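You operate a simulated robot arm through the tools that you are given. There is no shell and no other tool.

You run a simulated robot arm. Do the job below in one go: nothing can be reset, and whatever is moved stays where it is left.

TASK
Wipe the belt's lint off, push both guides in, shut the grey door.
Fine: wipe first, with the yellow cloth, then leave it in the yellow tray. What is to be rubbed or washed off counts as gone when no trace of it is left.
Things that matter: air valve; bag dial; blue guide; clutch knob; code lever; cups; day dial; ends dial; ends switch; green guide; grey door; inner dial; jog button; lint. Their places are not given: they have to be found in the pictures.

The check looks at the end state, three seconds after you hand in, the way a careful person would. Anything else that was tipped, shoved, dropped, spilled or broken makes it a failure. Flat cloth is picked up by pressing the open fingertips on it (5 to 10 N) and closing them slowly along it; thin cloth reads only 2 to 8 mm in the jaws.

THE ROBOT
A 7-joint arm with a two-finger gripper, fixed in place. Base frame: the origin is at the foot of the arm, x ahead of it, y to its left, z up; the work surface is at about z = 0.836. Units: m, rad, N and s.
With the tool pointing down near the work surface it reaches from about 0.3 to 0.74 m from the base axis. Its first joint turns from -2.897 to 2.897 rad. Payload 2.94 kg.
The TCP is the grasp point between the finger pads, 0.03 m short of the fingertips. In the tool frame z runs along the fingers and y along their closing line. The gripper opens to 0.138 m. The gripper's body begins 0.109 m behind the TCP.
Orientation is that of the tool frame in the base frame, as a unit quaternion [x, y, z, w]. With the fingers straight down and closing along the base's y, the tool's x points along the base's -x, its y along +y and its z along -z.

THE INTERFACE
- The arm moves only by the tool nudge_tool. Its argument "plan" is a list of rows, each a list of 7 numbers: the turn, a rotation vector about the tool's x, y, z in units of 120 degrees (1.0 is 120 degrees), then the shift along the tool's x, y, z in units of 400 mm (1.0 is 400 mm), then the finger opening in cm, from 0 to 13.8. In form: [[wx, wy, wz, x, y, z, gripper], ...]. A call has 1 to 20 rows; each row is the pose to reach, as a shift and turn from the pose commanded when the call began, along the tool's axes at that moment. A call with a number of a shift or a turn outside -1 to 1 is refused whole. Each row takes 0.2 s and may step no farther than 0.05 m and 0.15 rad from the row before; otherwise, or with a gripper value out of range, the whole call is refused. A pose out of reach is approached as far as the arm can. The call stops where the force on the tool passes 40 N (or 10 N more than at its start, if that is more) or the arm is blocked; 0.2 s more then pass. Each finger halts on what it meets, pressing with about 25 N; the grip force reading is that of the motor and also rises with nothing between the fingers. The clock runs only during rows and for 0.2 s after the last one: add rows that repeat a pose to give the fingers time. The reply holds the time, the measured pose of the TCP, the force on the tool along the base axes, the opening and the grip force, in the units named above and with some noise, with the torque about the TCP (base axes, N m) and any sound that the robot's microphone picked up.
- Cameras (640 x 400 px; columns grow to the right, rows downward): "scene" is fixed at [0.4042, -0.5014, 1.4144]; the picture's right is [0.48, 0.88, 0.00], its down [0.84, -0.46, -0.30] and it looks along [-0.26, 0.15, -0.95] (base axes); focal length 214 px, centre (320, 200). "wrist" rides on the gripper at [0.071, 0.019, -0.146] in the tool frame; the picture's right is [-0.26, 0.97, 0.00], its down [-0.85, -0.23, -0.48] and it looks along [-0.46, -0.12, 0.88] (tool axes); focal length 280 px, centre (320, 200).
- grab_frame(camera): a new picture of that camera. The clock stands still meanwhile.
- move_column(by): slides the trunk up (or, below 0, down) by that many m; the arm rides with it, the base frame stays. It gives what a move gives, with no picture.
- locate(camera, pixels): for up to 12 pixels [column, row] of the newest picture of that camera ("zoom" is the newest enlarged one), the place [x, y, z] in the base frame of the surface seen there, good to about 0.003 m, but the place of the scene camera against the robot may be out by one fixed shift of up to 0.012 m in any direction. The clock stands still meanwhile.
- enlarge(camera, box): a new picture of the part [left, top, right, bottom] of that camera's present view, enlarged. The clock stands still meanwhile.
- close_job(): hands the job in; it is judged then, once.

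Open the gripper and draw the arm clear of the work before you hand the job in, unless the task says otherwise.

The tools are called as a command line: name --pt "numbers of a row" for each row, then --argument value for the rest, lists and objects as JSON in quotes. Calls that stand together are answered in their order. nudge_tool: Moves the arm, as the interface text tells. Its arguments: {"type":"object","properties":{"plan":{"type":"array"}},"required":["plan"]} The other tools are called the same way: move_column (by) slides the trunk up or down; grab_frame (camera) takes a picture; locate (camera, pixels) gives the place of the surface under pixels of a picture; enlarge (camera, box) takes an enlarged picture of a part of a camera's view; close_job () hands the job in.

At the start:

```text
clock: 0.0
position: [0.2199, -0.3262, 1.0969]
ee_rot: [0.0, 1.0, 0.0, 0.0]
wrist_force: [-0.4, -0.2, 0.3]
ft_torque: [0.01, 0.0, 0.01]
grip_width: 0.1383
gripper_force: 0.1
trunk travel left (down, up): [-0.425, 0.029]
```

scene: 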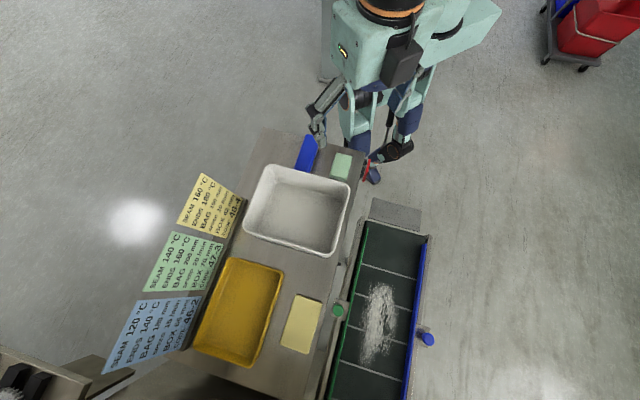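
wrist: 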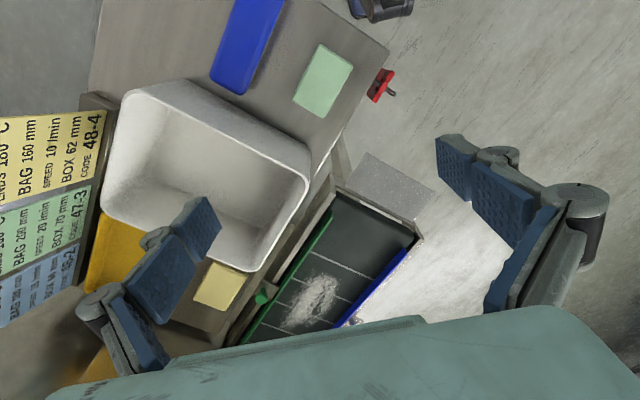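

The scene shows the belt with white lint around (378,320), the yellow cloth at (300,324), the yellow tray at (238,312), and the blue and green guides. I'll enlarge parts of both views for detail.

enlarge --camera "scene" --box '[280, 190, 460, 400]'

enlarge --camera "scene" --box '[0, 180, 320, 400]'

enlarge --camera "wrist" --box '[60, 100, 460, 350]'

locate --camera "scene" --pixels '[[300, 324], [238, 312], [378, 320], [338, 310], [428, 338], [415, 300], [350, 310], [370, 300], [395, 215], [290, 345], [320, 300], [20, 385]]'

```text
1.90 times, centred on (370, 295) of scene
```

zoom: 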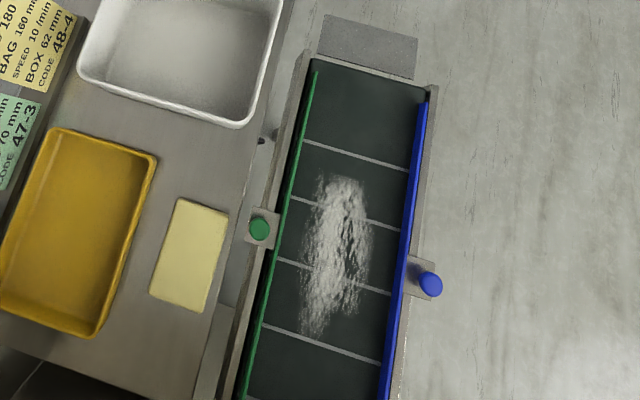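

```text
1.82 times, centred on (160, 290) of scene
```

zoom: 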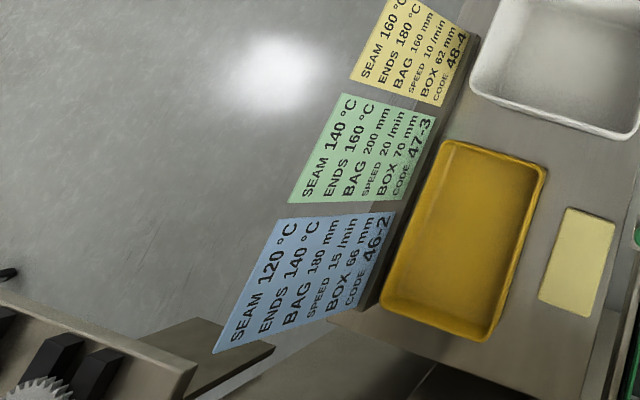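

```text
1.60 times, centred on (260, 225) of wrist
```

zoom: 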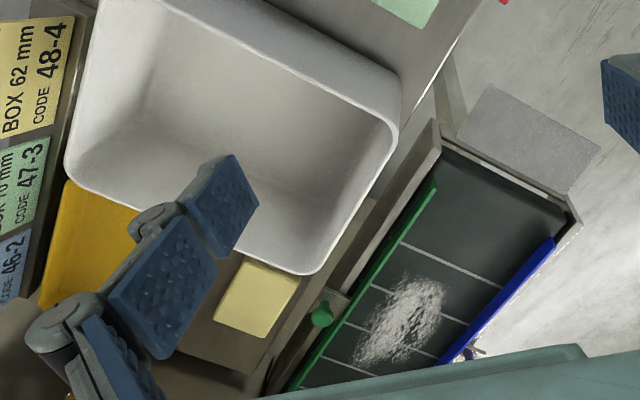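

```text
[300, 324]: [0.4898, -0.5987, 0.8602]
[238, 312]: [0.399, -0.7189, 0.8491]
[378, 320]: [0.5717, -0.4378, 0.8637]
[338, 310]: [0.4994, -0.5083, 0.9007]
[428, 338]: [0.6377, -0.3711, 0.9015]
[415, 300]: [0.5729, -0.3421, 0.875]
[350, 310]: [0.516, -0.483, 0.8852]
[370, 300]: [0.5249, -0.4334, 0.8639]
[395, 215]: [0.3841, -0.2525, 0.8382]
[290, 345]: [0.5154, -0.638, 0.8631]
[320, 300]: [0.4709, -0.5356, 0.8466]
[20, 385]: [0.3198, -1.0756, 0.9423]
```

The machine with the grey door must be beyond the scene picture's bottom edge. I'll yaw the tool about 45° toward the belt's far end and tilt up so the wrist camera can see it.

nudge_tool --pt "0 0 0.07 0 0 0 6" --pt "0 0 0.14 0 0 0 3" --pt "0 0 0.21 0 0 0 1" --pt "0 0 0.28 0 0 0 0" --pt "0 0 0.35 0 0 0 0" --pt "0 0 0.375 0 0 0 0"

```text
clock: 1.4
position: [0.2194, -0.3262, 1.0968]
ee_rot: [0.384, 0.923, 0.001, -0.001]
wrist_force: [0.0, 0.1, -0.1]
ft_torque: [0.03, 0.0, -0.01]
grip_width: 0.0
gripper_force: 25.2
trunk travel left (down, up): [-0.425, 0.029]
```

Now tilt about the tool's y (negative) to look outward.

nudge_tool --pt "0 -0.07 0 0 0 0 0" --pt "0 -0.14 0 0 0 0 0" --pt "0 -0.21 0 0 0 0 0" --pt "0 -0.28 0 0 0 0 0"

grab_frame --camera "wrist"

grab_frame --camera "scene"

```text
clock: 2.4
position: [0.2213, -0.33, 1.0988]
ee_rot: [0.367, 0.886, -0.109, 0.264]
wrist_force: [-0.8, -0.6, 0.5]
ft_torque: [0.0, 0.01, 0.02]
grip_width: 0.0
gripper_force: 25.1
out of reach, approached as far as the arm can: row 4
trunk travel left (down, up): [-0.425, 0.029]
```

```text
taken
```

wrist: 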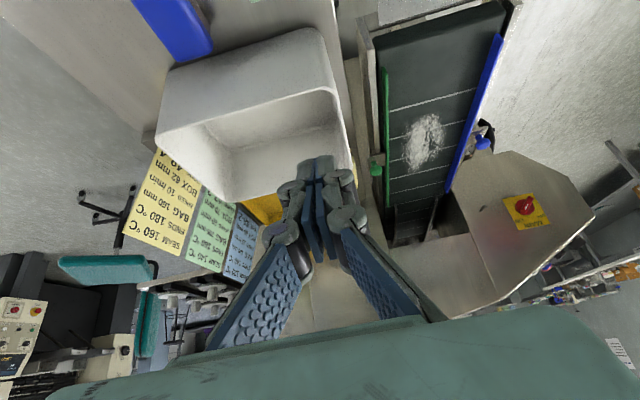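

```text
taken
```

scene: 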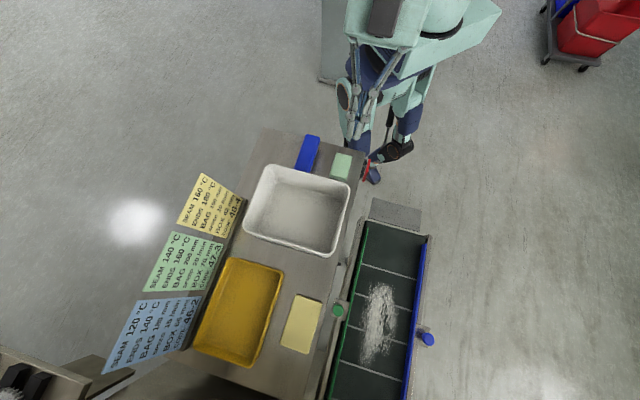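

The wrist view is upside down (far is toward the bottom); the belt runs into a machine with an emergency stop around (520,210). I'll enlarge there and locate points.

enlarge --camera "wrist" --box '[340, 100, 640, 330]'

enlarge --camera "wrist" --box '[0, 160, 200, 400]'

locate --camera "wrist" --pixels '[[524, 208], [480, 215], [430, 265], [410, 235], [395, 215], [500, 270], [570, 200], [15, 335], [420, 210], [500, 170], [440, 310], [300, 300]]'

```text
1.74 times, centred on (490, 215) of wrist
```

zoom: 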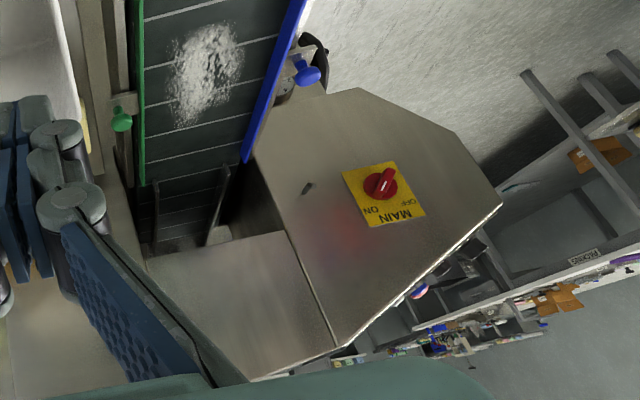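

```text
1.67 times, centred on (100, 280) of wrist
```

zoom: 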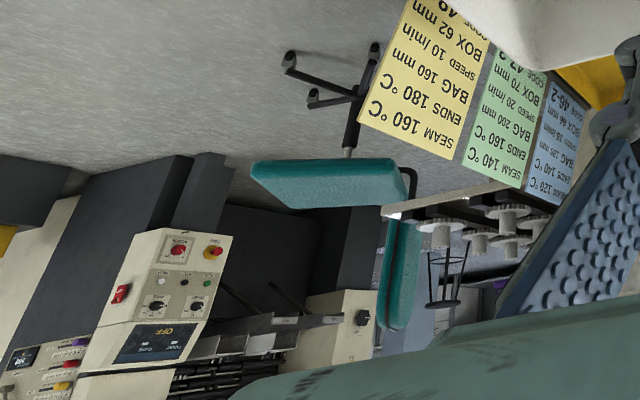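

```text
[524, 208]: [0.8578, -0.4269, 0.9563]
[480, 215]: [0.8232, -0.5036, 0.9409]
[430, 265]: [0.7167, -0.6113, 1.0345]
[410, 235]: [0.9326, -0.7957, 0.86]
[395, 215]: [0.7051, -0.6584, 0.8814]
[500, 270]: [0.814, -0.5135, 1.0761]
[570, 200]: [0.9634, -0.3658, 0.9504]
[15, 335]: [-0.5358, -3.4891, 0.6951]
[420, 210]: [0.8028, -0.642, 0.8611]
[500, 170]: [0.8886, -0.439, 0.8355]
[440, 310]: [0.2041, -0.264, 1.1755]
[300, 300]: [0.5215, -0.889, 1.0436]
```

The face with the MAIN switch looks toward the belt's infeed; I still need the panel with dials and the grey door. I'll move the camera about 0.2 m ahead for a better view.

nudge_tool --pt "0 0 0 -0.073 0.071 0.014 0" --pt "0 0 0 -0.147 0.142 0.029 0" --pt "0 0 0 -0.22 0.212 0.043 0" --pt "0 0 0 -0.294 0.283 0.058 0" --pt "0 0 0 -0.367 0.354 0.072 0"

grab_frame --camera "wrist"

```text
clock: 3.6
position: [0.4209, -0.3288, 1.1546]
ee_rot: [0.367, 0.885, -0.111, 0.265]
wrist_force: [0.5, 0.8, 0.2]
ft_torque: [0.01, 0.03, -0.01]
grip_width: 0.0001
gripper_force: 24.8
trunk travel left (down, up): [-0.425, 0.029]
```

```text
taken
```

wrist: 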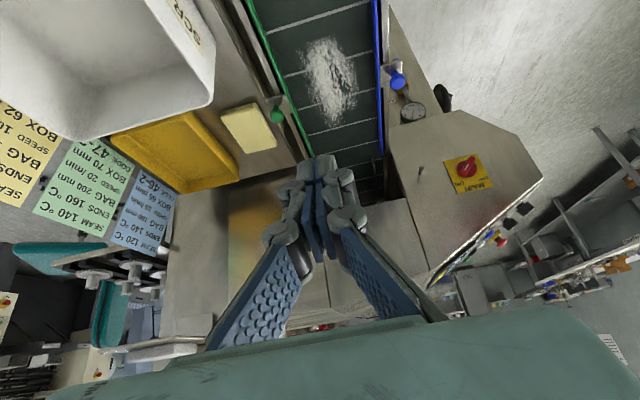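

Gauge at (412,112), lever at (443,97), coloured knobs near (495,240). I'll enlarge and locate several surfaces to understand the machine's shape and search for the door.

enlarge --camera "wrist" --box '[360, 60, 600, 300]'

enlarge --camera "wrist" --box '[60, 170, 340, 380]'

locate --camera "wrist" --pixels '[[412, 112], [443, 97], [535, 180], [432, 285], [395, 140], [250, 240], [200, 230], [210, 290], [150, 350], [310, 290], [405, 250], [490, 245]]'

```text
1.67 times, centred on (480, 180) of wrist
```

zoom: 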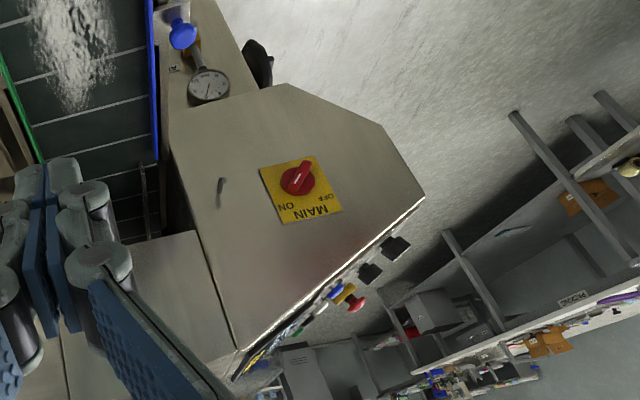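

```text
1.90 times, centred on (200, 275) of wrist
```

zoom: 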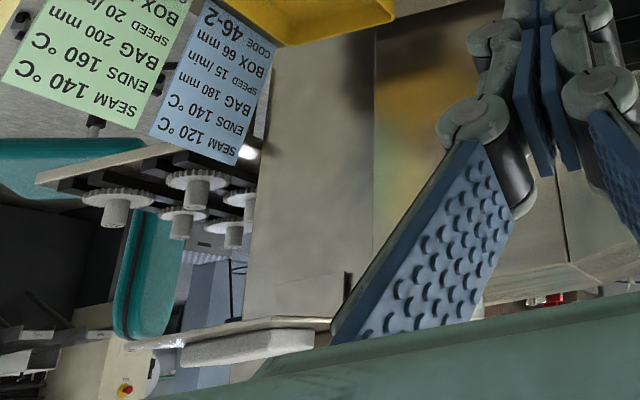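

```text
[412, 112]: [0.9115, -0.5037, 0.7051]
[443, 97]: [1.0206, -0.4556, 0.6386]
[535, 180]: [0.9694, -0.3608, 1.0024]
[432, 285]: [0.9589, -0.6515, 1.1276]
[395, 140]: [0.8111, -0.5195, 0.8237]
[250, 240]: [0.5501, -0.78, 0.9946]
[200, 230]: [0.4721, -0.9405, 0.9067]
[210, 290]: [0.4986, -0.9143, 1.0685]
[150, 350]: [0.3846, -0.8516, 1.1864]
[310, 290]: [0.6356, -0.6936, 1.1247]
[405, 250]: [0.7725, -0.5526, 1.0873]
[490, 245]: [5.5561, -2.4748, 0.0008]
```

The tall steel wall at left (250,240) is the machine's face; a light-grey slab sticks out at (150,350), z≈1.19. I'll move left and yaw 30° more to look at it.

nudge_tool --pt "0.032 0 0.0535 0 -0.106 0 0" --pt "0.0645 0 0.107 0 -0.212 0 0" --pt "0.097 0 0.16 0 -0.318 0 0" --pt "0.129 0 0.214 0 -0.424 0 0"

grab_frame --camera "wrist"

```text
clock: 4.6
position: [0.3005, -0.4461, 1.1592]
ee_rot: [0.586, 0.758, -0.167, 0.233]
wrist_force: [0.5, 0.1, 0.2]
ft_torque: [-0.01, 0.02, -0.01]
grip_width: 0.0001
gripper_force: 25.0
trunk travel left (down, up): [-0.425, 0.029]
```

```text
taken
```

wrist: 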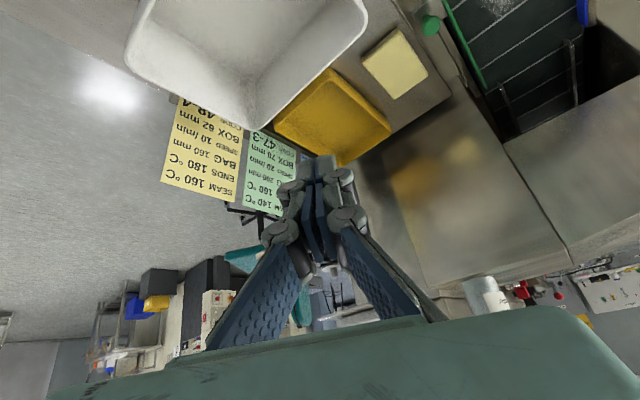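

Behind/over the top of the wall I see a white cylinder (490,290), red bits and a panel at (610,290). Enlarge there.

enlarge --camera "wrist" --box '[430, 200, 640, 340]'

locate --camera "wrist" --pixels '[[490, 290], [525, 290], [615, 290], [440, 200], [385, 180], [440, 288], [560, 292], [575, 240], [600, 160], [460, 260], [360, 240], [345, 310]]'

```text
2.86 times, centred on (535, 270) of wrist
```

zoom: 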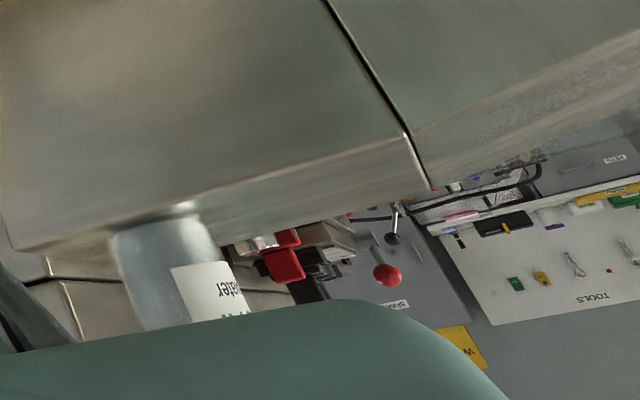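

```text
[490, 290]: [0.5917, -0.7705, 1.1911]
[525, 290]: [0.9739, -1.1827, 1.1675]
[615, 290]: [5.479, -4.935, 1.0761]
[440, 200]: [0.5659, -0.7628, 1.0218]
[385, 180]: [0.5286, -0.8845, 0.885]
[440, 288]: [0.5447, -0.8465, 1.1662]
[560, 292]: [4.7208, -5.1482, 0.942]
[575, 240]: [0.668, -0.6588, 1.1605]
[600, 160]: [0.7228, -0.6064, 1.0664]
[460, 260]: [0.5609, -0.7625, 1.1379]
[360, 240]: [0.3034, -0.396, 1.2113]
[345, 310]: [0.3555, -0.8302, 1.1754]
```

The machine has things on its top (a water cup etc.). I'll raise the tool ~0.28 m to look over the top.

nudge_tool --pt "0 0 0 -0.06 0 -0.1 0" --pt "0 0 0 -0.12 0 -0.2 0" --pt "0 0 0 -0.18 0 -0.3 0" --pt "0 0 0 -0.24 0 -0.4 0" --pt "0 0 0 -0.3 0 -0.5 0" --pt "0 0 0 -0.36 0 -0.6 0"

grab_frame --camera "wrist"

```text
clock: 6.0
position: [0.288, -0.4356, 1.4335]
ee_rot: [0.586, 0.758, -0.166, 0.233]
wrist_force: [-0.2, -0.7, -0.3]
ft_torque: [0.0, 0.0, -0.04]
grip_width: 0.0
gripper_force: 25.2
trunk travel left (down, up): [-0.425, 0.029]
```

```text
taken
```

wrist: 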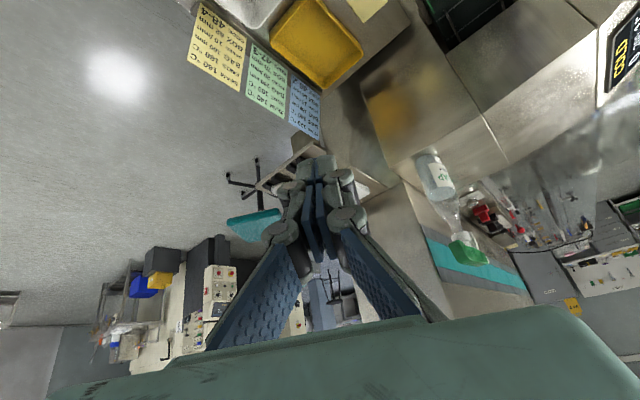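

Now yaw back 45° to see the machine's top and the right side console.

nudge_tool --pt "-0.032 0 -0.0535 0 0 0 0" --pt "-0.064 0 -0.107 0 0 0 0" --pt "-0.0965 0 -0.16 0 0 0 0" --pt "-0.129 0 -0.214 0 0 0 0" --pt "-0.161 0 -0.267 0 0 0 0" --pt "-0.193 0 -0.321 0 0 0 0"

grab_frame --camera "wrist"

```text
clock: 7.4
position: [0.2916, -0.4394, 1.4357]
ee_rot: [0.246, 0.926, -0.08, 0.277]
wrist_force: [0.1, 0.9, -0.3]
ft_torque: [0.02, -0.02, 0.02]
grip_width: 0.0001
gripper_force: 24.8
trunk travel left (down, up): [-0.425, 0.029]
```

```text
taken
```

wrist: 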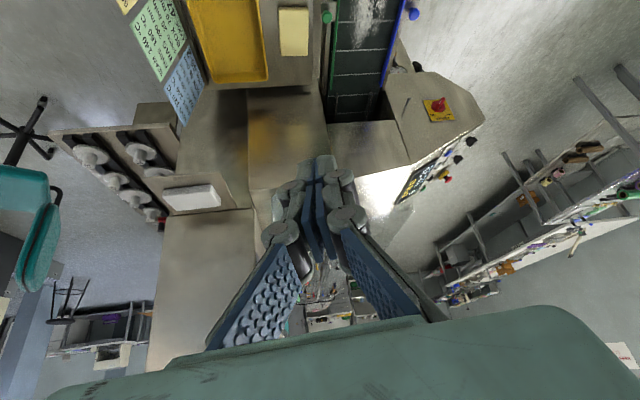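

Now I see a left unit with gears (110,165), a light-grey slab (192,197), the machine block, and a console (420,175) facing right. Enlarging both.

enlarge --camera "wrist" --box '[40, 80, 280, 260]'

enlarge --camera "wrist" --box '[320, 40, 520, 240]'

locate --camera "wrist" --pixels '[[192, 197], [90, 155], [140, 150], [225, 190], [220, 130], [200, 260], [290, 110], [370, 190], [370, 150], [440, 170], [250, 150], [157, 220]]'

```text
2.22 times, centred on (160, 170) of wrist
```

zoom: 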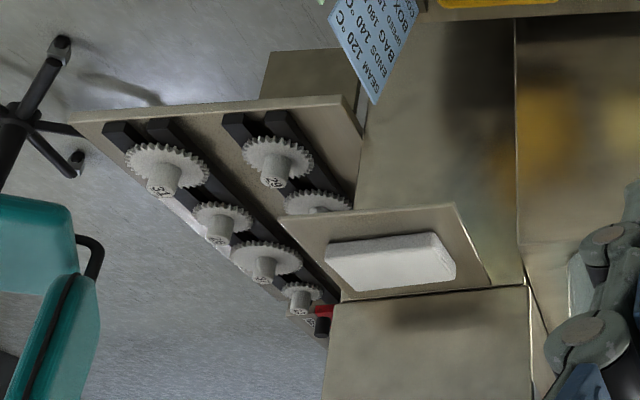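

```text
2.00 times, centred on (420, 140) of wrist
```

zoom: 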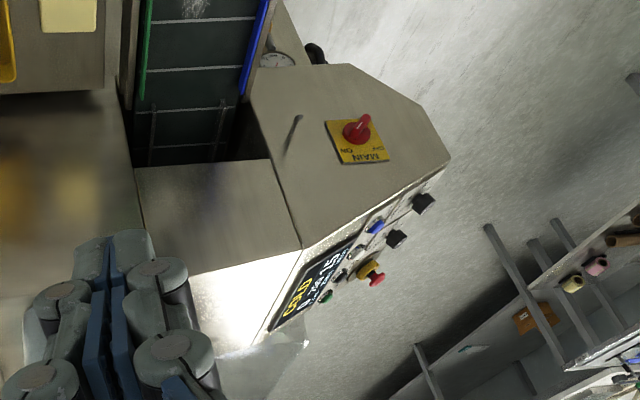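

```text
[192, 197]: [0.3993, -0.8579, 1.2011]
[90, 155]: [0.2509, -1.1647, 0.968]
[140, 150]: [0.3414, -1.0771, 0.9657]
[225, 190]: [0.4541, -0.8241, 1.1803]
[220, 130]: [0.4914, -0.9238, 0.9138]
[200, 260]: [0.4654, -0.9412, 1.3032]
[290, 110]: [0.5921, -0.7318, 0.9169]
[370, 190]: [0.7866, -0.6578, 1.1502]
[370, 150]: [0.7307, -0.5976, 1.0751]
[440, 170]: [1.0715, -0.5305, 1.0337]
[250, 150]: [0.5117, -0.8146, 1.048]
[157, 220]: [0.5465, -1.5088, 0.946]
```

No open door is obvious on the machine yet; the grey plate at the belt's near end (scene 395,215) is a candidate. I'll enlarge the scene around there and probe its heights.

enlarge --camera "scene" --box '[330, 170, 450, 260]'

enlarge --camera "scene" --box '[280, 100, 420, 220]'

locate --camera "scene" --pixels '[[374, 200], [419, 207], [418, 226], [374, 216], [395, 205], [395, 222], [400, 229], [376, 224], [424, 236], [360, 226], [374, 170], [395, 245]]'

```text
4.44 times, centred on (390, 215) of scene
```

zoom: 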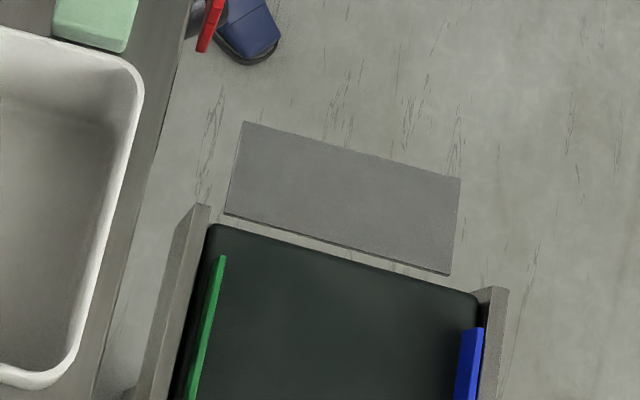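

```text
3.33 times, centred on (350, 160) of scene
```

zoom: 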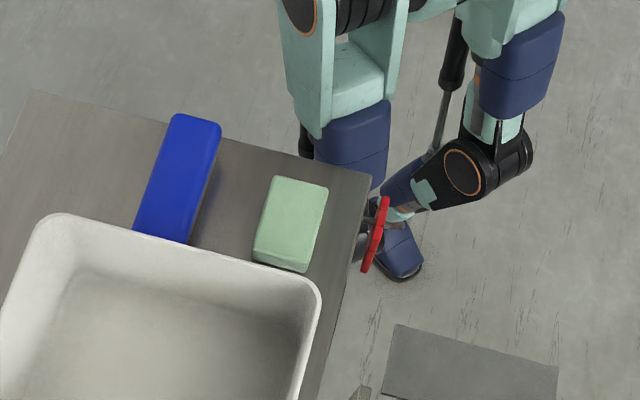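

```text
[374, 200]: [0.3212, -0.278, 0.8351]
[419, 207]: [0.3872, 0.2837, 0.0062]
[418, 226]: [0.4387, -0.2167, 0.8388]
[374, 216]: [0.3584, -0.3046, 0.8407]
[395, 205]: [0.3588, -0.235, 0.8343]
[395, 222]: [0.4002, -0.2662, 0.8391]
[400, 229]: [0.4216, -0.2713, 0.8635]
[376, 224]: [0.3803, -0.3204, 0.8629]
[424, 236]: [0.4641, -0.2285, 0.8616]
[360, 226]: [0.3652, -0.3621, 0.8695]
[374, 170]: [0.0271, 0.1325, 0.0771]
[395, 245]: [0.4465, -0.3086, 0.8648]
```

The plate at (395,215) is a thin sheet below the belt end. I'll bring the wrist camera lower near the robot to look at the belt's near end and the near side of the table.

nudge_tool --pt "0 0 0 0.08 0.06 0.047 0" --pt "0 0 0 0.16 0.12 0.095 0" --pt "0 0 0 0.24 0.18 0.142 0" --pt "0 0 0 0.32 0.24 0.19 0" --pt "0 0 0 0.4 0.3 0.237 0" --pt "0 0 0 0.48 0.36 0.285 0" --pt "0 0 0 0.56 0.42 0.332 0" --pt "0 0 0 0.64 0.48 0.38 0" --pt "0 0 0 0.72 0.54 0.427 0" --pt "0 0 0 0.8 0.6 0.474 0"

grab_frame --camera "wrist"

```text
clock: 8.7
position: [0.2847, -0.298, 1.1999]
ee_rot: [0.254, 0.945, -0.063, 0.194]
wrist_force: [0.8, -0.4, 0.2]
ft_torque: [-0.02, -0.01, 0.0]
grip_width: 0.0
gripper_force: 25.1
trunk travel left (down, up): [-0.425, 0.029]
stopped in row 6: the arm was blocked; the commanded pose is now the measured one
```

```text
taken
```

wrist: 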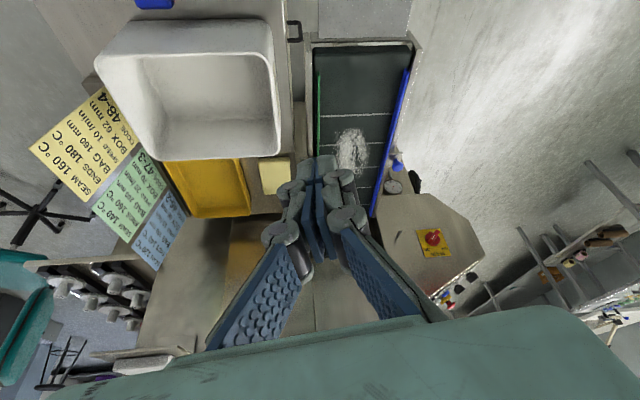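

I notice a black U-shaped handle at (293,30) beside the belt's near end. Enlarge that area and locate it.

enlarge --camera "wrist" --box '[240, 0, 440, 120]'

locate --camera "wrist" --pixels '[[293, 22], [288, 25], [298, 38], [350, 15], [320, 8], [280, 60], [300, 80], [300, 50], [308, 20], [265, 20], [290, 110], [296, 10]]'

```text
3.20 times, centred on (340, 60) of wrist
```

zoom: 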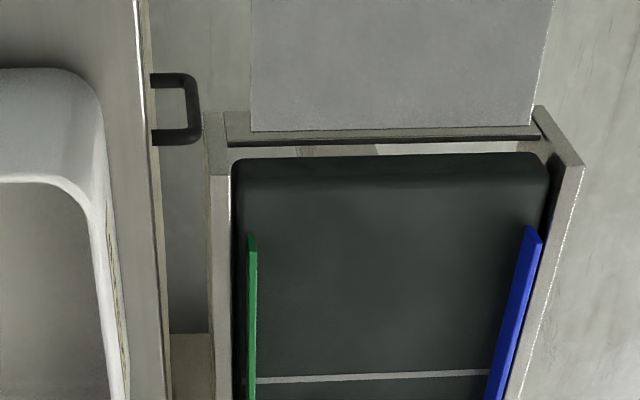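

```text
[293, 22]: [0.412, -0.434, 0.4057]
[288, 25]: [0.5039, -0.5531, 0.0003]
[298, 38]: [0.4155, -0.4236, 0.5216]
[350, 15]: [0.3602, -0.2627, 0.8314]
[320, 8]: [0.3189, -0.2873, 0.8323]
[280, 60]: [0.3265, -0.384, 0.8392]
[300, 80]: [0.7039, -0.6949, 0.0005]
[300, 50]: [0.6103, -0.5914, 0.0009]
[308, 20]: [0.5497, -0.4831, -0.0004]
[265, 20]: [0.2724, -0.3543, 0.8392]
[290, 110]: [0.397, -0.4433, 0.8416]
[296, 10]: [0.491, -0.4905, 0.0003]
```

The handle is on the cabinet under the table, z≈0.5 — not obviously the door. I'll move the arm to the right (+y) to look at the console's operator face.

nudge_tool --pt "0 0 0 -0.01 0.109 -0.018 0" --pt "0 0 0 -0.02 0.219 -0.037 0" --pt "0 0 0 -0.03 0.328 -0.055 0" --pt "0 0 0 -0.04 0.437 -0.073 0" --pt "0 0 0 -0.05 0.547 -0.092 0" --pt "0 0 0 -0.06 0.656 -0.11 0"

nudge_tool --pt "0 0 0 -0.01 0.109 -0.018 0" --pt "0 0 0 -0.02 0.219 -0.037 0" --pt "0 0 0 -0.03 0.328 -0.055 0" --pt "0 0 0 -0.04 0.437 -0.073 0" --pt "0 0 0 -0.05 0.547 -0.092 0" --pt "0 0 0 -0.06 0.656 -0.11 0"

```text
clock: 10.3
position: [0.422, -0.0763, 1.2168]
ee_rot: [0.256, 0.952, -0.063, 0.157]
wrist_force: [-0.3, -0.1, -0.2]
ft_torque: [-0.01, 0.03, -0.03]
grip_width: 0.0003
gripper_force: 24.4
trunk travel left (down, up): [-0.425, 0.029]
stopped in row 6: the arm was blocked; the commanded pose is now the measured one
```

```text
clock: 11.7
position: [0.5626, 0.1506, 1.253]
ee_rot: [0.254, 0.952, -0.064, 0.159]
wrist_force: [0.6, -0.3, 0.7]
ft_torque: [-0.03, 0.04, 0.0]
grip_width: 0.0
gripper_force: 25.0
trunk travel left (down, up): [-0.425, 0.029]
```

Now yaw 40° clockwise and then tilt up.

nudge_tool --pt "0.022 0 0.063 0 0 0 0" --pt "0.044 0 0.126 0 0 0 0" --pt "0.067 0 0.188 0 0 0 0" --pt "0.089 0 0.251 0 0 0 0" --pt "0.111 0 0.314 0 0 0 0"

nudge_tool --pt "0 -0.063 0 0 0 0 0" --pt "0 -0.126 0 0 0 0 0" --pt "0 -0.188 0 0 0 0 0" --pt "0 -0.25 0 0 0 0 0"

grab_frame --camera "wrist"

```text
clock: 12.9
position: [0.5616, 0.1503, 1.2586]
ee_rot: [0.564, 0.805, -0.116, 0.142]
wrist_force: [0.4, -0.6, -0.7]
ft_torque: [0.01, -0.02, -0.03]
grip_width: 0.0
gripper_force: 25.1
trunk travel left (down, up): [-0.425, 0.029]
```

```text
clock: 13.9
position: [0.5617, 0.1504, 1.2581]
ee_rot: [0.515, 0.741, -0.258, 0.346]
wrist_force: [0.5, -0.4, -0.2]
ft_torque: [-0.01, 0.01, -0.01]
grip_width: 0.0
gripper_force: 24.9
trunk travel left (down, up): [-0.425, 0.029]
```

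```text
taken
```

wrist: 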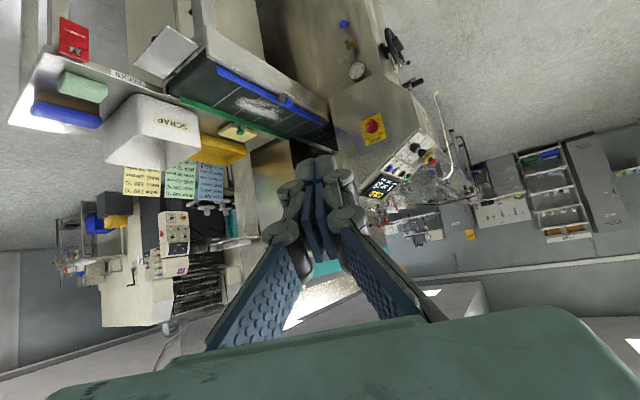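

Great view: console at (400,150), a red item at (73,38) and label at (128,75) on the table's end. Enlarge these.

enlarge --camera "wrist" --box '[320, 0, 520, 220]'

enlarge --camera "wrist" --box '[0, 0, 240, 180]'

enlarge --camera "wrist" --box '[130, 0, 350, 180]'

```text
1.82 times, centred on (420, 110) of wrist
```

zoom: 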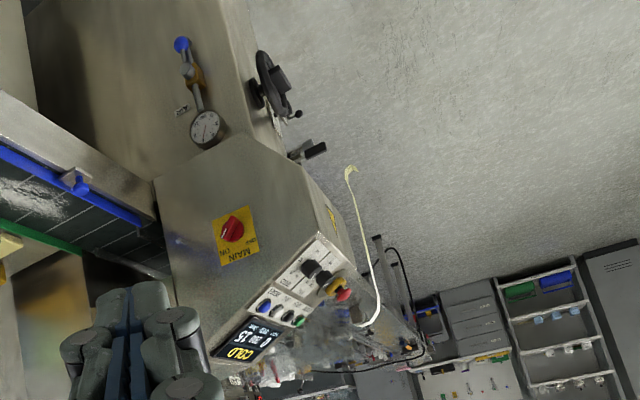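

```text
2.22 times, centred on (120, 90) of wrist
```

zoom: 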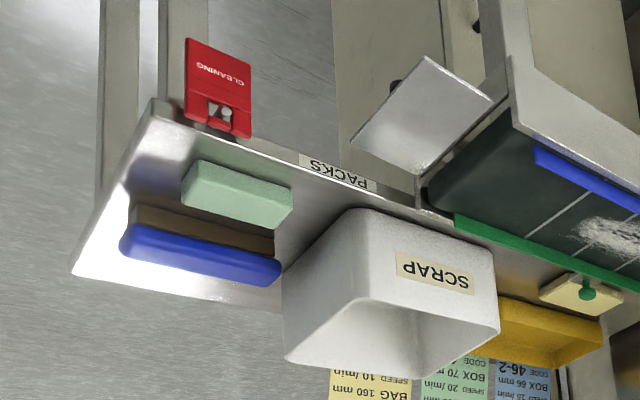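

```text
2.22 times, centred on (240, 90) of wrist
```

zoom: 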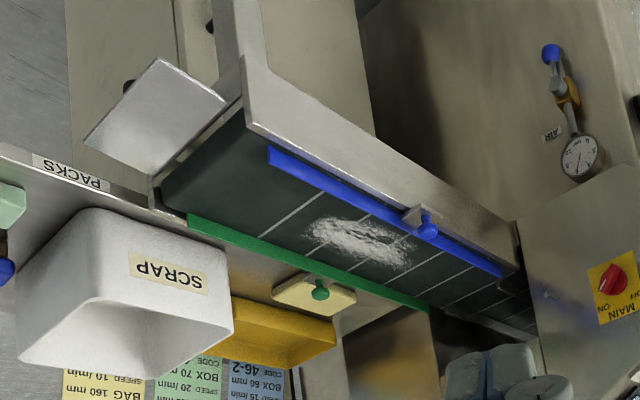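

No door there; the air valve/gauge and handwheel are on the far column. The remaining candidate is the shelf/pad and upper box on the left side of the machine; I'll go back left with the camera high.

nudge_tool --pt "0 0 0 -0.073 -0.08 0.047 0" --pt "0 0 0 -0.145 -0.161 0.094 0" --pt "0 0 0 -0.218 -0.241 0.141 0" --pt "0 0 0 -0.291 -0.321 0.189 0" --pt "0 0 0 -0.364 -0.402 0.236 0" --pt "0 0 0 -0.436 -0.482 0.283 0" --pt "0 0 0 -0.509 -0.5625 0.33 0"

nudge_tool --pt "0 0 0 -0.073 -0.08 0.047 0" --pt "0 0 0 -0.145 -0.161 0.094 0" --pt "0 0 0 -0.218 -0.241 0.141 0" --pt "0 0 0 -0.291 -0.321 0.189 0" --pt "0 0 0 -0.364 -0.402 0.236 0" --pt "0 0 0 -0.436 -0.482 0.283 0" --pt "0 0 0 -0.509 -0.5625 0.33 0"

grab_frame --camera "wrist"

```text
clock: 15.5
position: [0.4305, -0.1396, 1.3419]
ee_rot: [0.514, 0.741, -0.258, 0.346]
wrist_force: [-0.6, 0.5, -0.6]
ft_torque: [-0.02, -0.01, -0.02]
grip_width: 0.0002
gripper_force: 24.8
trunk travel left (down, up): [-0.425, 0.029]
```

```text
clock: 17.1
position: [0.2999, -0.4338, 1.4248]
ee_rot: [0.513, 0.741, -0.257, 0.349]
wrist_force: [-0.1, 0.8, -0.1]
ft_torque: [0.03, -0.03, 0.04]
grip_width: 0.0002
gripper_force: 25.5
trunk travel left (down, up): [-0.425, 0.029]
```

```text
taken
```

wrist: 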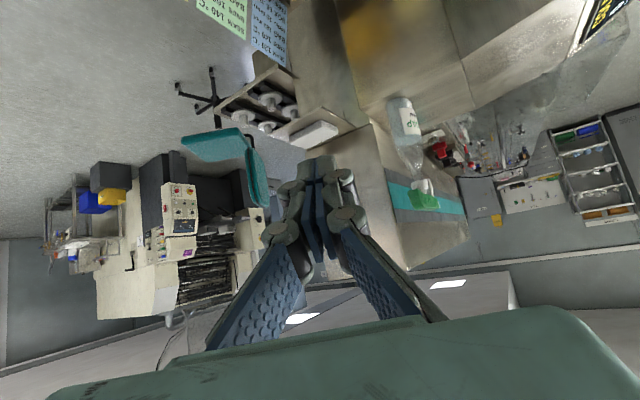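

Enlarge around the upper box, pad and bottle.

enlarge --camera "wrist" --box '[200, 40, 360, 180]'

enlarge --camera "wrist" --box '[340, 60, 560, 260]'

locate --camera "wrist" --pixels '[[315, 133], [350, 110], [405, 115], [420, 200], [440, 150], [375, 170], [460, 250], [500, 180], [530, 90], [440, 80], [335, 160], [372, 50]]'

```text
2.86 times, centred on (280, 110) of wrist
```

zoom: 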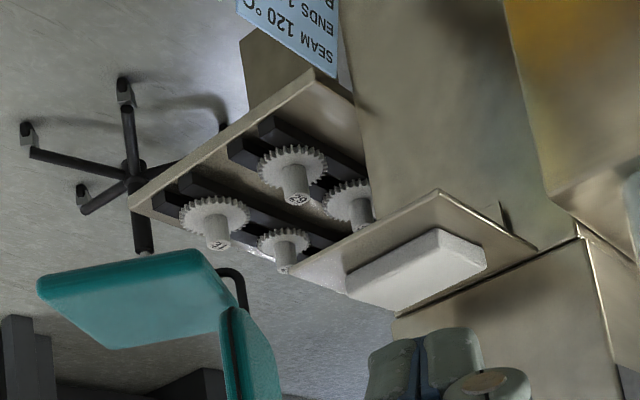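

```text
2.00 times, centred on (450, 160) of wrist
```

zoom: 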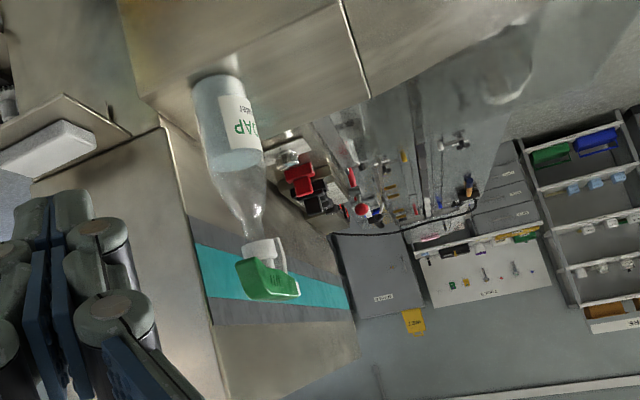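

```text
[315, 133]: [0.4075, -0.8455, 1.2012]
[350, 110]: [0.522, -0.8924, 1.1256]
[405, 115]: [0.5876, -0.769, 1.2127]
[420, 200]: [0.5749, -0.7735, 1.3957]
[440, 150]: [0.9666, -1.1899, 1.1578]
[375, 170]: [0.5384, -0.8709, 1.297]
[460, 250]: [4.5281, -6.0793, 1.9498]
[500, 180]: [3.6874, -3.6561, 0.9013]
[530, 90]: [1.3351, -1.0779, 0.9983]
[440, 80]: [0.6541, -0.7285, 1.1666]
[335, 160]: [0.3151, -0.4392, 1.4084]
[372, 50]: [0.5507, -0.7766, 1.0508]
```

Still no door found; the plate at the belt's near end stays the best candidate. I'll go back to the earlier side pose (0.43,-0.14,1.34) and lower the trunk to view the belt's near end from low down.

nudge_tool --pt "0 0 0 0.073 0.08 -0.047 0" --pt "0 0 0 0.145 0.161 -0.094 0" --pt "0 0 0 0.218 0.241 -0.141 0" --pt "0 0 0 0.291 0.321 -0.189 0" --pt "0 0 0 0.364 0.402 -0.236 0" --pt "0 0 0 0.436 0.482 -0.283 0" --pt "0 0 0 0.509 0.5625 -0.33 0"

move_column --by -0.1

grab_frame --camera "wrist"

grab_frame --camera "scene"

```text
clock: 18.7
position: [0.4298, -0.1421, 1.344]
ee_rot: [0.515, 0.74, -0.257, 0.348]
wrist_force: [0.6, -0.1, -0.2]
ft_torque: [-0.05, 0.01, -0.04]
grip_width: 0.0001
gripper_force: 24.7
trunk travel left (down, up): [-0.425, 0.029]
```

```text
clock: 20.0
position: [0.4307, -0.1428, 1.2408]
ee_rot: [0.515, 0.741, -0.258, 0.345]
wrist_force: [0.3, -0.4, -0.2]
ft_torque: [0.0, 0.03, 0.0]
grip_width: 0.0
gripper_force: 24.8
trunk travel left (down, up): [-0.325, 0.129]
```

```text
taken
```

wrist: 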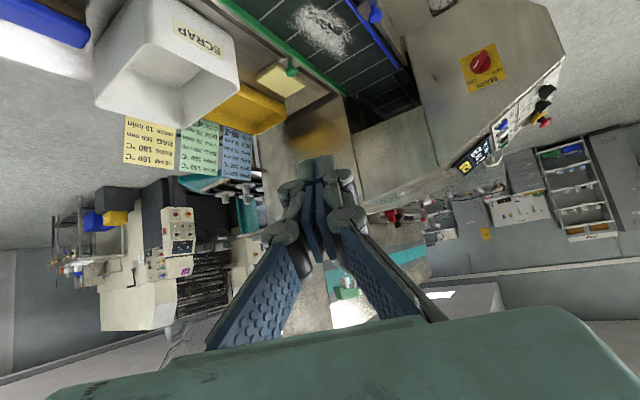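

```text
taken
```

scene: 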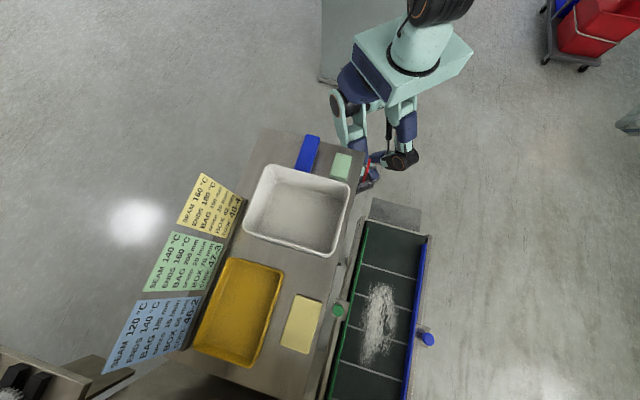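

The plate is below the view; I'll back away by 0.2 m in +y and lower slightly.

nudge_tool --pt "0 0 0 0.078 0.035 -0.057 0" --pt "0 0 0 0.156 0.07 -0.114 0" --pt "0 0 0 0.234 0.105 -0.171 0" --pt "0 0 0 0.312 0.14 -0.228 0" --pt "0 0 0 0.39 0.175 -0.285 0"

move_column --by -0.1

grab_frame --camera "wrist"

```text
clock: 21.2
position: [0.4291, 0.0545, 1.1898]
ee_rot: [0.515, 0.741, -0.258, 0.345]
wrist_force: [-0.7, 0.7, 0.5]
ft_torque: [-0.01, 0.0, 0.0]
grip_width: 0.0
gripper_force: 25.2
trunk travel left (down, up): [-0.325, 0.129]
```

```text
clock: 22.5
position: [0.4291, 0.0542, 1.0906]
ee_rot: [0.515, 0.741, -0.259, 0.345]
wrist_force: [0.3, -0.6, -0.7]
ft_torque: [0.02, -0.01, 0.0]
grip_width: 0.0
gripper_force: 24.9
trunk travel left (down, up): [-0.225, 0.229]
```

```text
taken
```

wrist: 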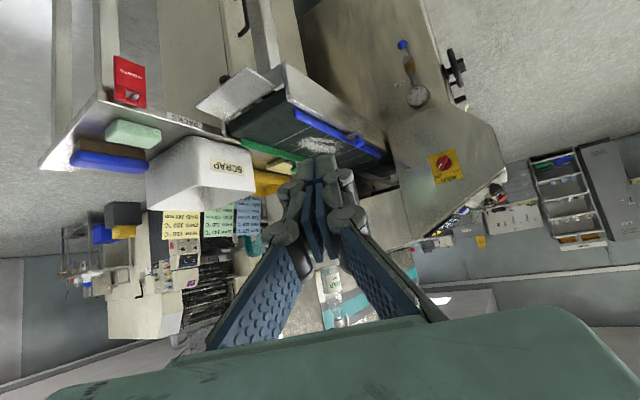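

Now the conveyor's near end, its underside and the plate (240,95) are visible. Enlarge.

enlarge --camera "wrist" --box '[60, 0, 340, 180]'

enlarge --camera "wrist" --box '[190, 50, 410, 190]'

locate --camera "wrist" --pixels '[[240, 93], [205, 105], [262, 72], [220, 118], [180, 60], [255, 40], [242, 20], [290, 20], [350, 60], [190, 10], [85, 60], [224, 78]]'

```text
2.22 times, centred on (200, 90) of wrist
```

zoom: 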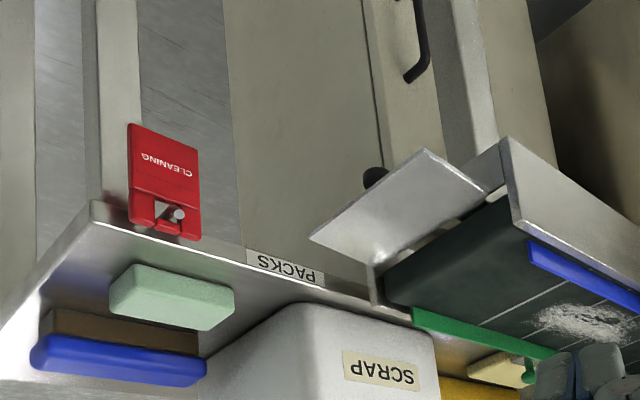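

```text
2.86 times, centred on (300, 120) of wrist
```

zoom: 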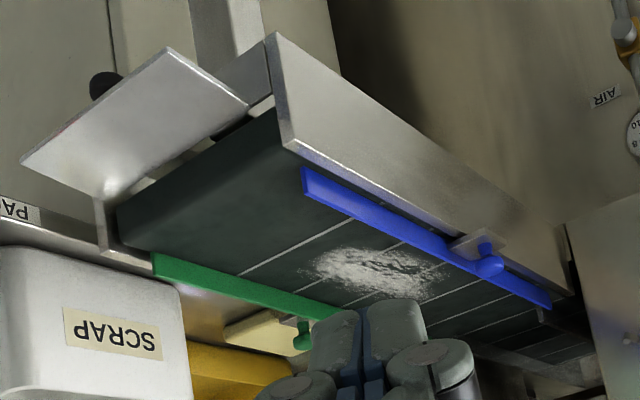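

```text
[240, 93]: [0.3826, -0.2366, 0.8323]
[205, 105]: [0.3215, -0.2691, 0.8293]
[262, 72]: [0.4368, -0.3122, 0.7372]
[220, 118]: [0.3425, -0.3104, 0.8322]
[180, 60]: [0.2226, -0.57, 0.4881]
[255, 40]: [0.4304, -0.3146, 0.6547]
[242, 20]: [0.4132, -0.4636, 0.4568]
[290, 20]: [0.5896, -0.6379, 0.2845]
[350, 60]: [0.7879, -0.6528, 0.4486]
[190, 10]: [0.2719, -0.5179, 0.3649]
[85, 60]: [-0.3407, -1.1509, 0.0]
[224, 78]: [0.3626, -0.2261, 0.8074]
```

Under the table there's a cabinet ("PACKS") with a black handle at (242,20) and an ajar leaf. I'll lower the trunk another 0.2 m to view it.

move_column --by -0.2

grab_frame --camera "wrist"

```text
clock: 24.7
position: [0.4287, 0.0546, 0.8912]
ee_rot: [0.515, 0.742, -0.257, 0.345]
wrist_force: [-0.2, 0.5, -0.1]
ft_torque: [0.02, -0.01, 0.01]
grip_width: 0.0
gripper_force: 24.9
trunk travel left (down, up): [-0.025, 0.429]
```

```text
taken
```

wrist: 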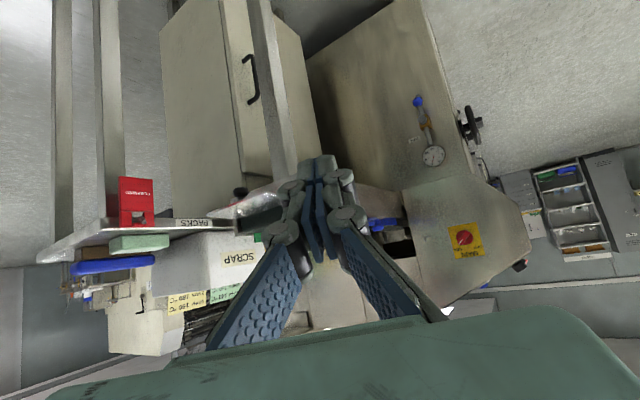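

Now the cabinet below the table is well visible: side (200,110), front with handle (250,80), knob (240,192). Enlarge and locate.

enlarge --camera "wrist" --box '[130, 0, 370, 220]'

locate --camera "wrist" --pixels '[[250, 80], [240, 192], [200, 110], [225, 60], [232, 150], [240, 120], [260, 130], [272, 130], [290, 60], [300, 120], [165, 60], [220, 10]]'

enlarge --camera "wrist" --box '[380, 60, 560, 300]'

```text
1.82 times, centred on (250, 110) of wrist
```

zoom: 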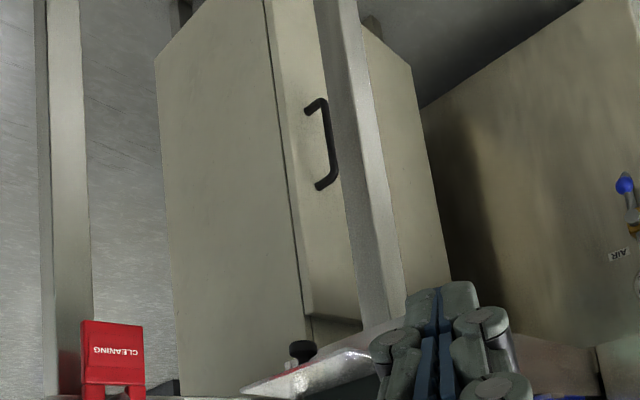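

```text
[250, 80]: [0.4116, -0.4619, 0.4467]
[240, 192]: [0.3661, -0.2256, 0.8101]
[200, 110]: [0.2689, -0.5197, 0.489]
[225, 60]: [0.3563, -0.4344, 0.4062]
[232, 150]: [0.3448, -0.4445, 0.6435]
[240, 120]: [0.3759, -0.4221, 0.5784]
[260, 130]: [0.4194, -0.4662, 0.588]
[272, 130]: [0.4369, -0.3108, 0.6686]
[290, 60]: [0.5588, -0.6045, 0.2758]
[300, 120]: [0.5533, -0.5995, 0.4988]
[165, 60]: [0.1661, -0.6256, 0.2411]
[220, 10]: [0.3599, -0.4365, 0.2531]
```

```text
1.67 times, centred on (470, 180) of wrist
```

zoom: 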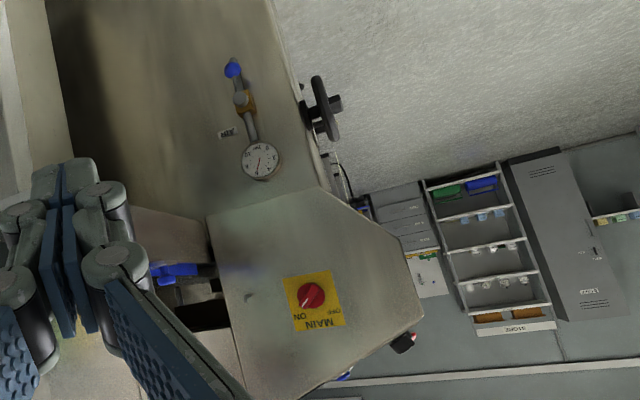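

The cabinet front is flush (closed). The black knob at (240,192) locates to (0.366,-0.226,0.81), on the underside of the grey plate: so the plate looks like a drop-down door with its knob outside. Enlarge there.

enlarge --camera "wrist" --box '[205, 160, 305, 225]'

locate --camera "zoom" --pixels '[[220, 170], [220, 190], [225, 215], [120, 310], [300, 220], [400, 180], [430, 140], [330, 255], [200, 280], [250, 300], [300, 160], [500, 200]]'

```text
6.15 times, centred on (255, 192) of wrist
```

zoom: 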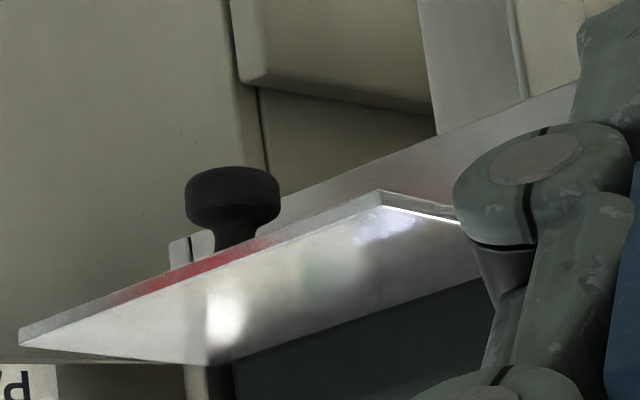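

```text
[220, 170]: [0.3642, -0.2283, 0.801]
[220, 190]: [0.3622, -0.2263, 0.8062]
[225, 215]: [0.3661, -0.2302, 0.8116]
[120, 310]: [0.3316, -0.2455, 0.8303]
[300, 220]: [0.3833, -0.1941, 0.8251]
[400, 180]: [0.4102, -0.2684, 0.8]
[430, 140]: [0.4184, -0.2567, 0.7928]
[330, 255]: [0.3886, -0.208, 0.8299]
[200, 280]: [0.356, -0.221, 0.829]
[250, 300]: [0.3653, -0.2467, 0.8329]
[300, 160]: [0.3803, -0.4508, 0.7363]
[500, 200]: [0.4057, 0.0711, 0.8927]
```

The knob hangs under the plate, so the plate is a drop-down door hinged at the belt end; it gets swung up later. First the wiping: I raise the trunk again and inspect cloth, tray and lint.

move_column --by 0.4

grab_frame --camera "scene"

enlarge --camera "scene" --box '[260, 260, 360, 390]'

locate --camera "scene" --pixels '[[297, 295], [320, 302], [305, 352], [283, 345], [310, 370], [270, 345], [385, 284], [372, 300], [395, 318], [366, 362], [362, 340], [385, 350]]'

locate --camera "scene" --pixels '[[230, 262], [282, 272], [247, 364], [197, 348], [258, 280], [235, 340], [345, 270], [250, 205], [310, 275], [335, 345], [283, 205], [300, 215]]'

```text
clock: 28.5
position: [0.4287, 0.0541, 1.2907]
ee_rot: [0.514, 0.742, -0.257, 0.346]
wrist_force: [-0.7, 0.1, 0.0]
ft_torque: [0.0, 0.0, 0.01]
grip_width: 0.0001
gripper_force: 25.0
trunk travel left (down, up): [-0.425, 0.029]
```

```text
taken
```

scene: 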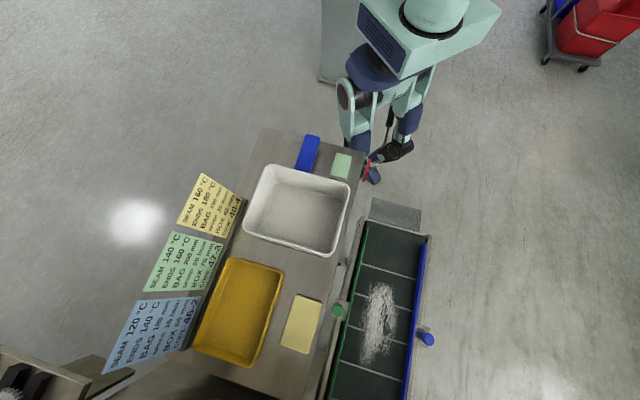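

```text
3.08 times, centred on (310, 325) of scene
```

zoom: 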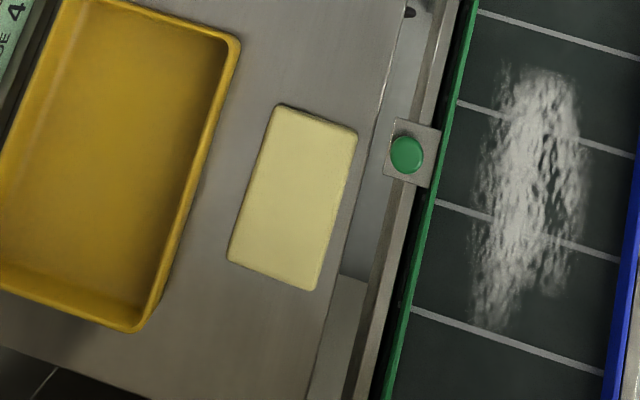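

```text
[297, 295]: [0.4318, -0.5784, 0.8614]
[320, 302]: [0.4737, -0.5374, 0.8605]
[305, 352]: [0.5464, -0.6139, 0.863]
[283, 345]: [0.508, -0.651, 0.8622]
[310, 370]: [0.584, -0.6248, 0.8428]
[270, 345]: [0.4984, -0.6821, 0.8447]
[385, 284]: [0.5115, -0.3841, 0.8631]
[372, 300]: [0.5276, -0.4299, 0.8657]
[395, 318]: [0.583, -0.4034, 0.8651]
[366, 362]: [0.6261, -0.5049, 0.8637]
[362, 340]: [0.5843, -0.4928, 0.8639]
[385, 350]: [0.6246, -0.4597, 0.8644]
```

```text
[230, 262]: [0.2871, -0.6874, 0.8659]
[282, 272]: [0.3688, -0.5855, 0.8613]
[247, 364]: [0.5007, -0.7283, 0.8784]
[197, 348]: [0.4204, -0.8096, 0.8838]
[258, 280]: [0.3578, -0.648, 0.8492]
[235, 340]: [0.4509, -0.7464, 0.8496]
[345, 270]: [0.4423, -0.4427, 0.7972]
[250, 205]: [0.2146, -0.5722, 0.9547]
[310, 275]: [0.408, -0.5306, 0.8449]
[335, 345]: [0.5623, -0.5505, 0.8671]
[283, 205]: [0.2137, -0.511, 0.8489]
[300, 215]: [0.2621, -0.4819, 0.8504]
```

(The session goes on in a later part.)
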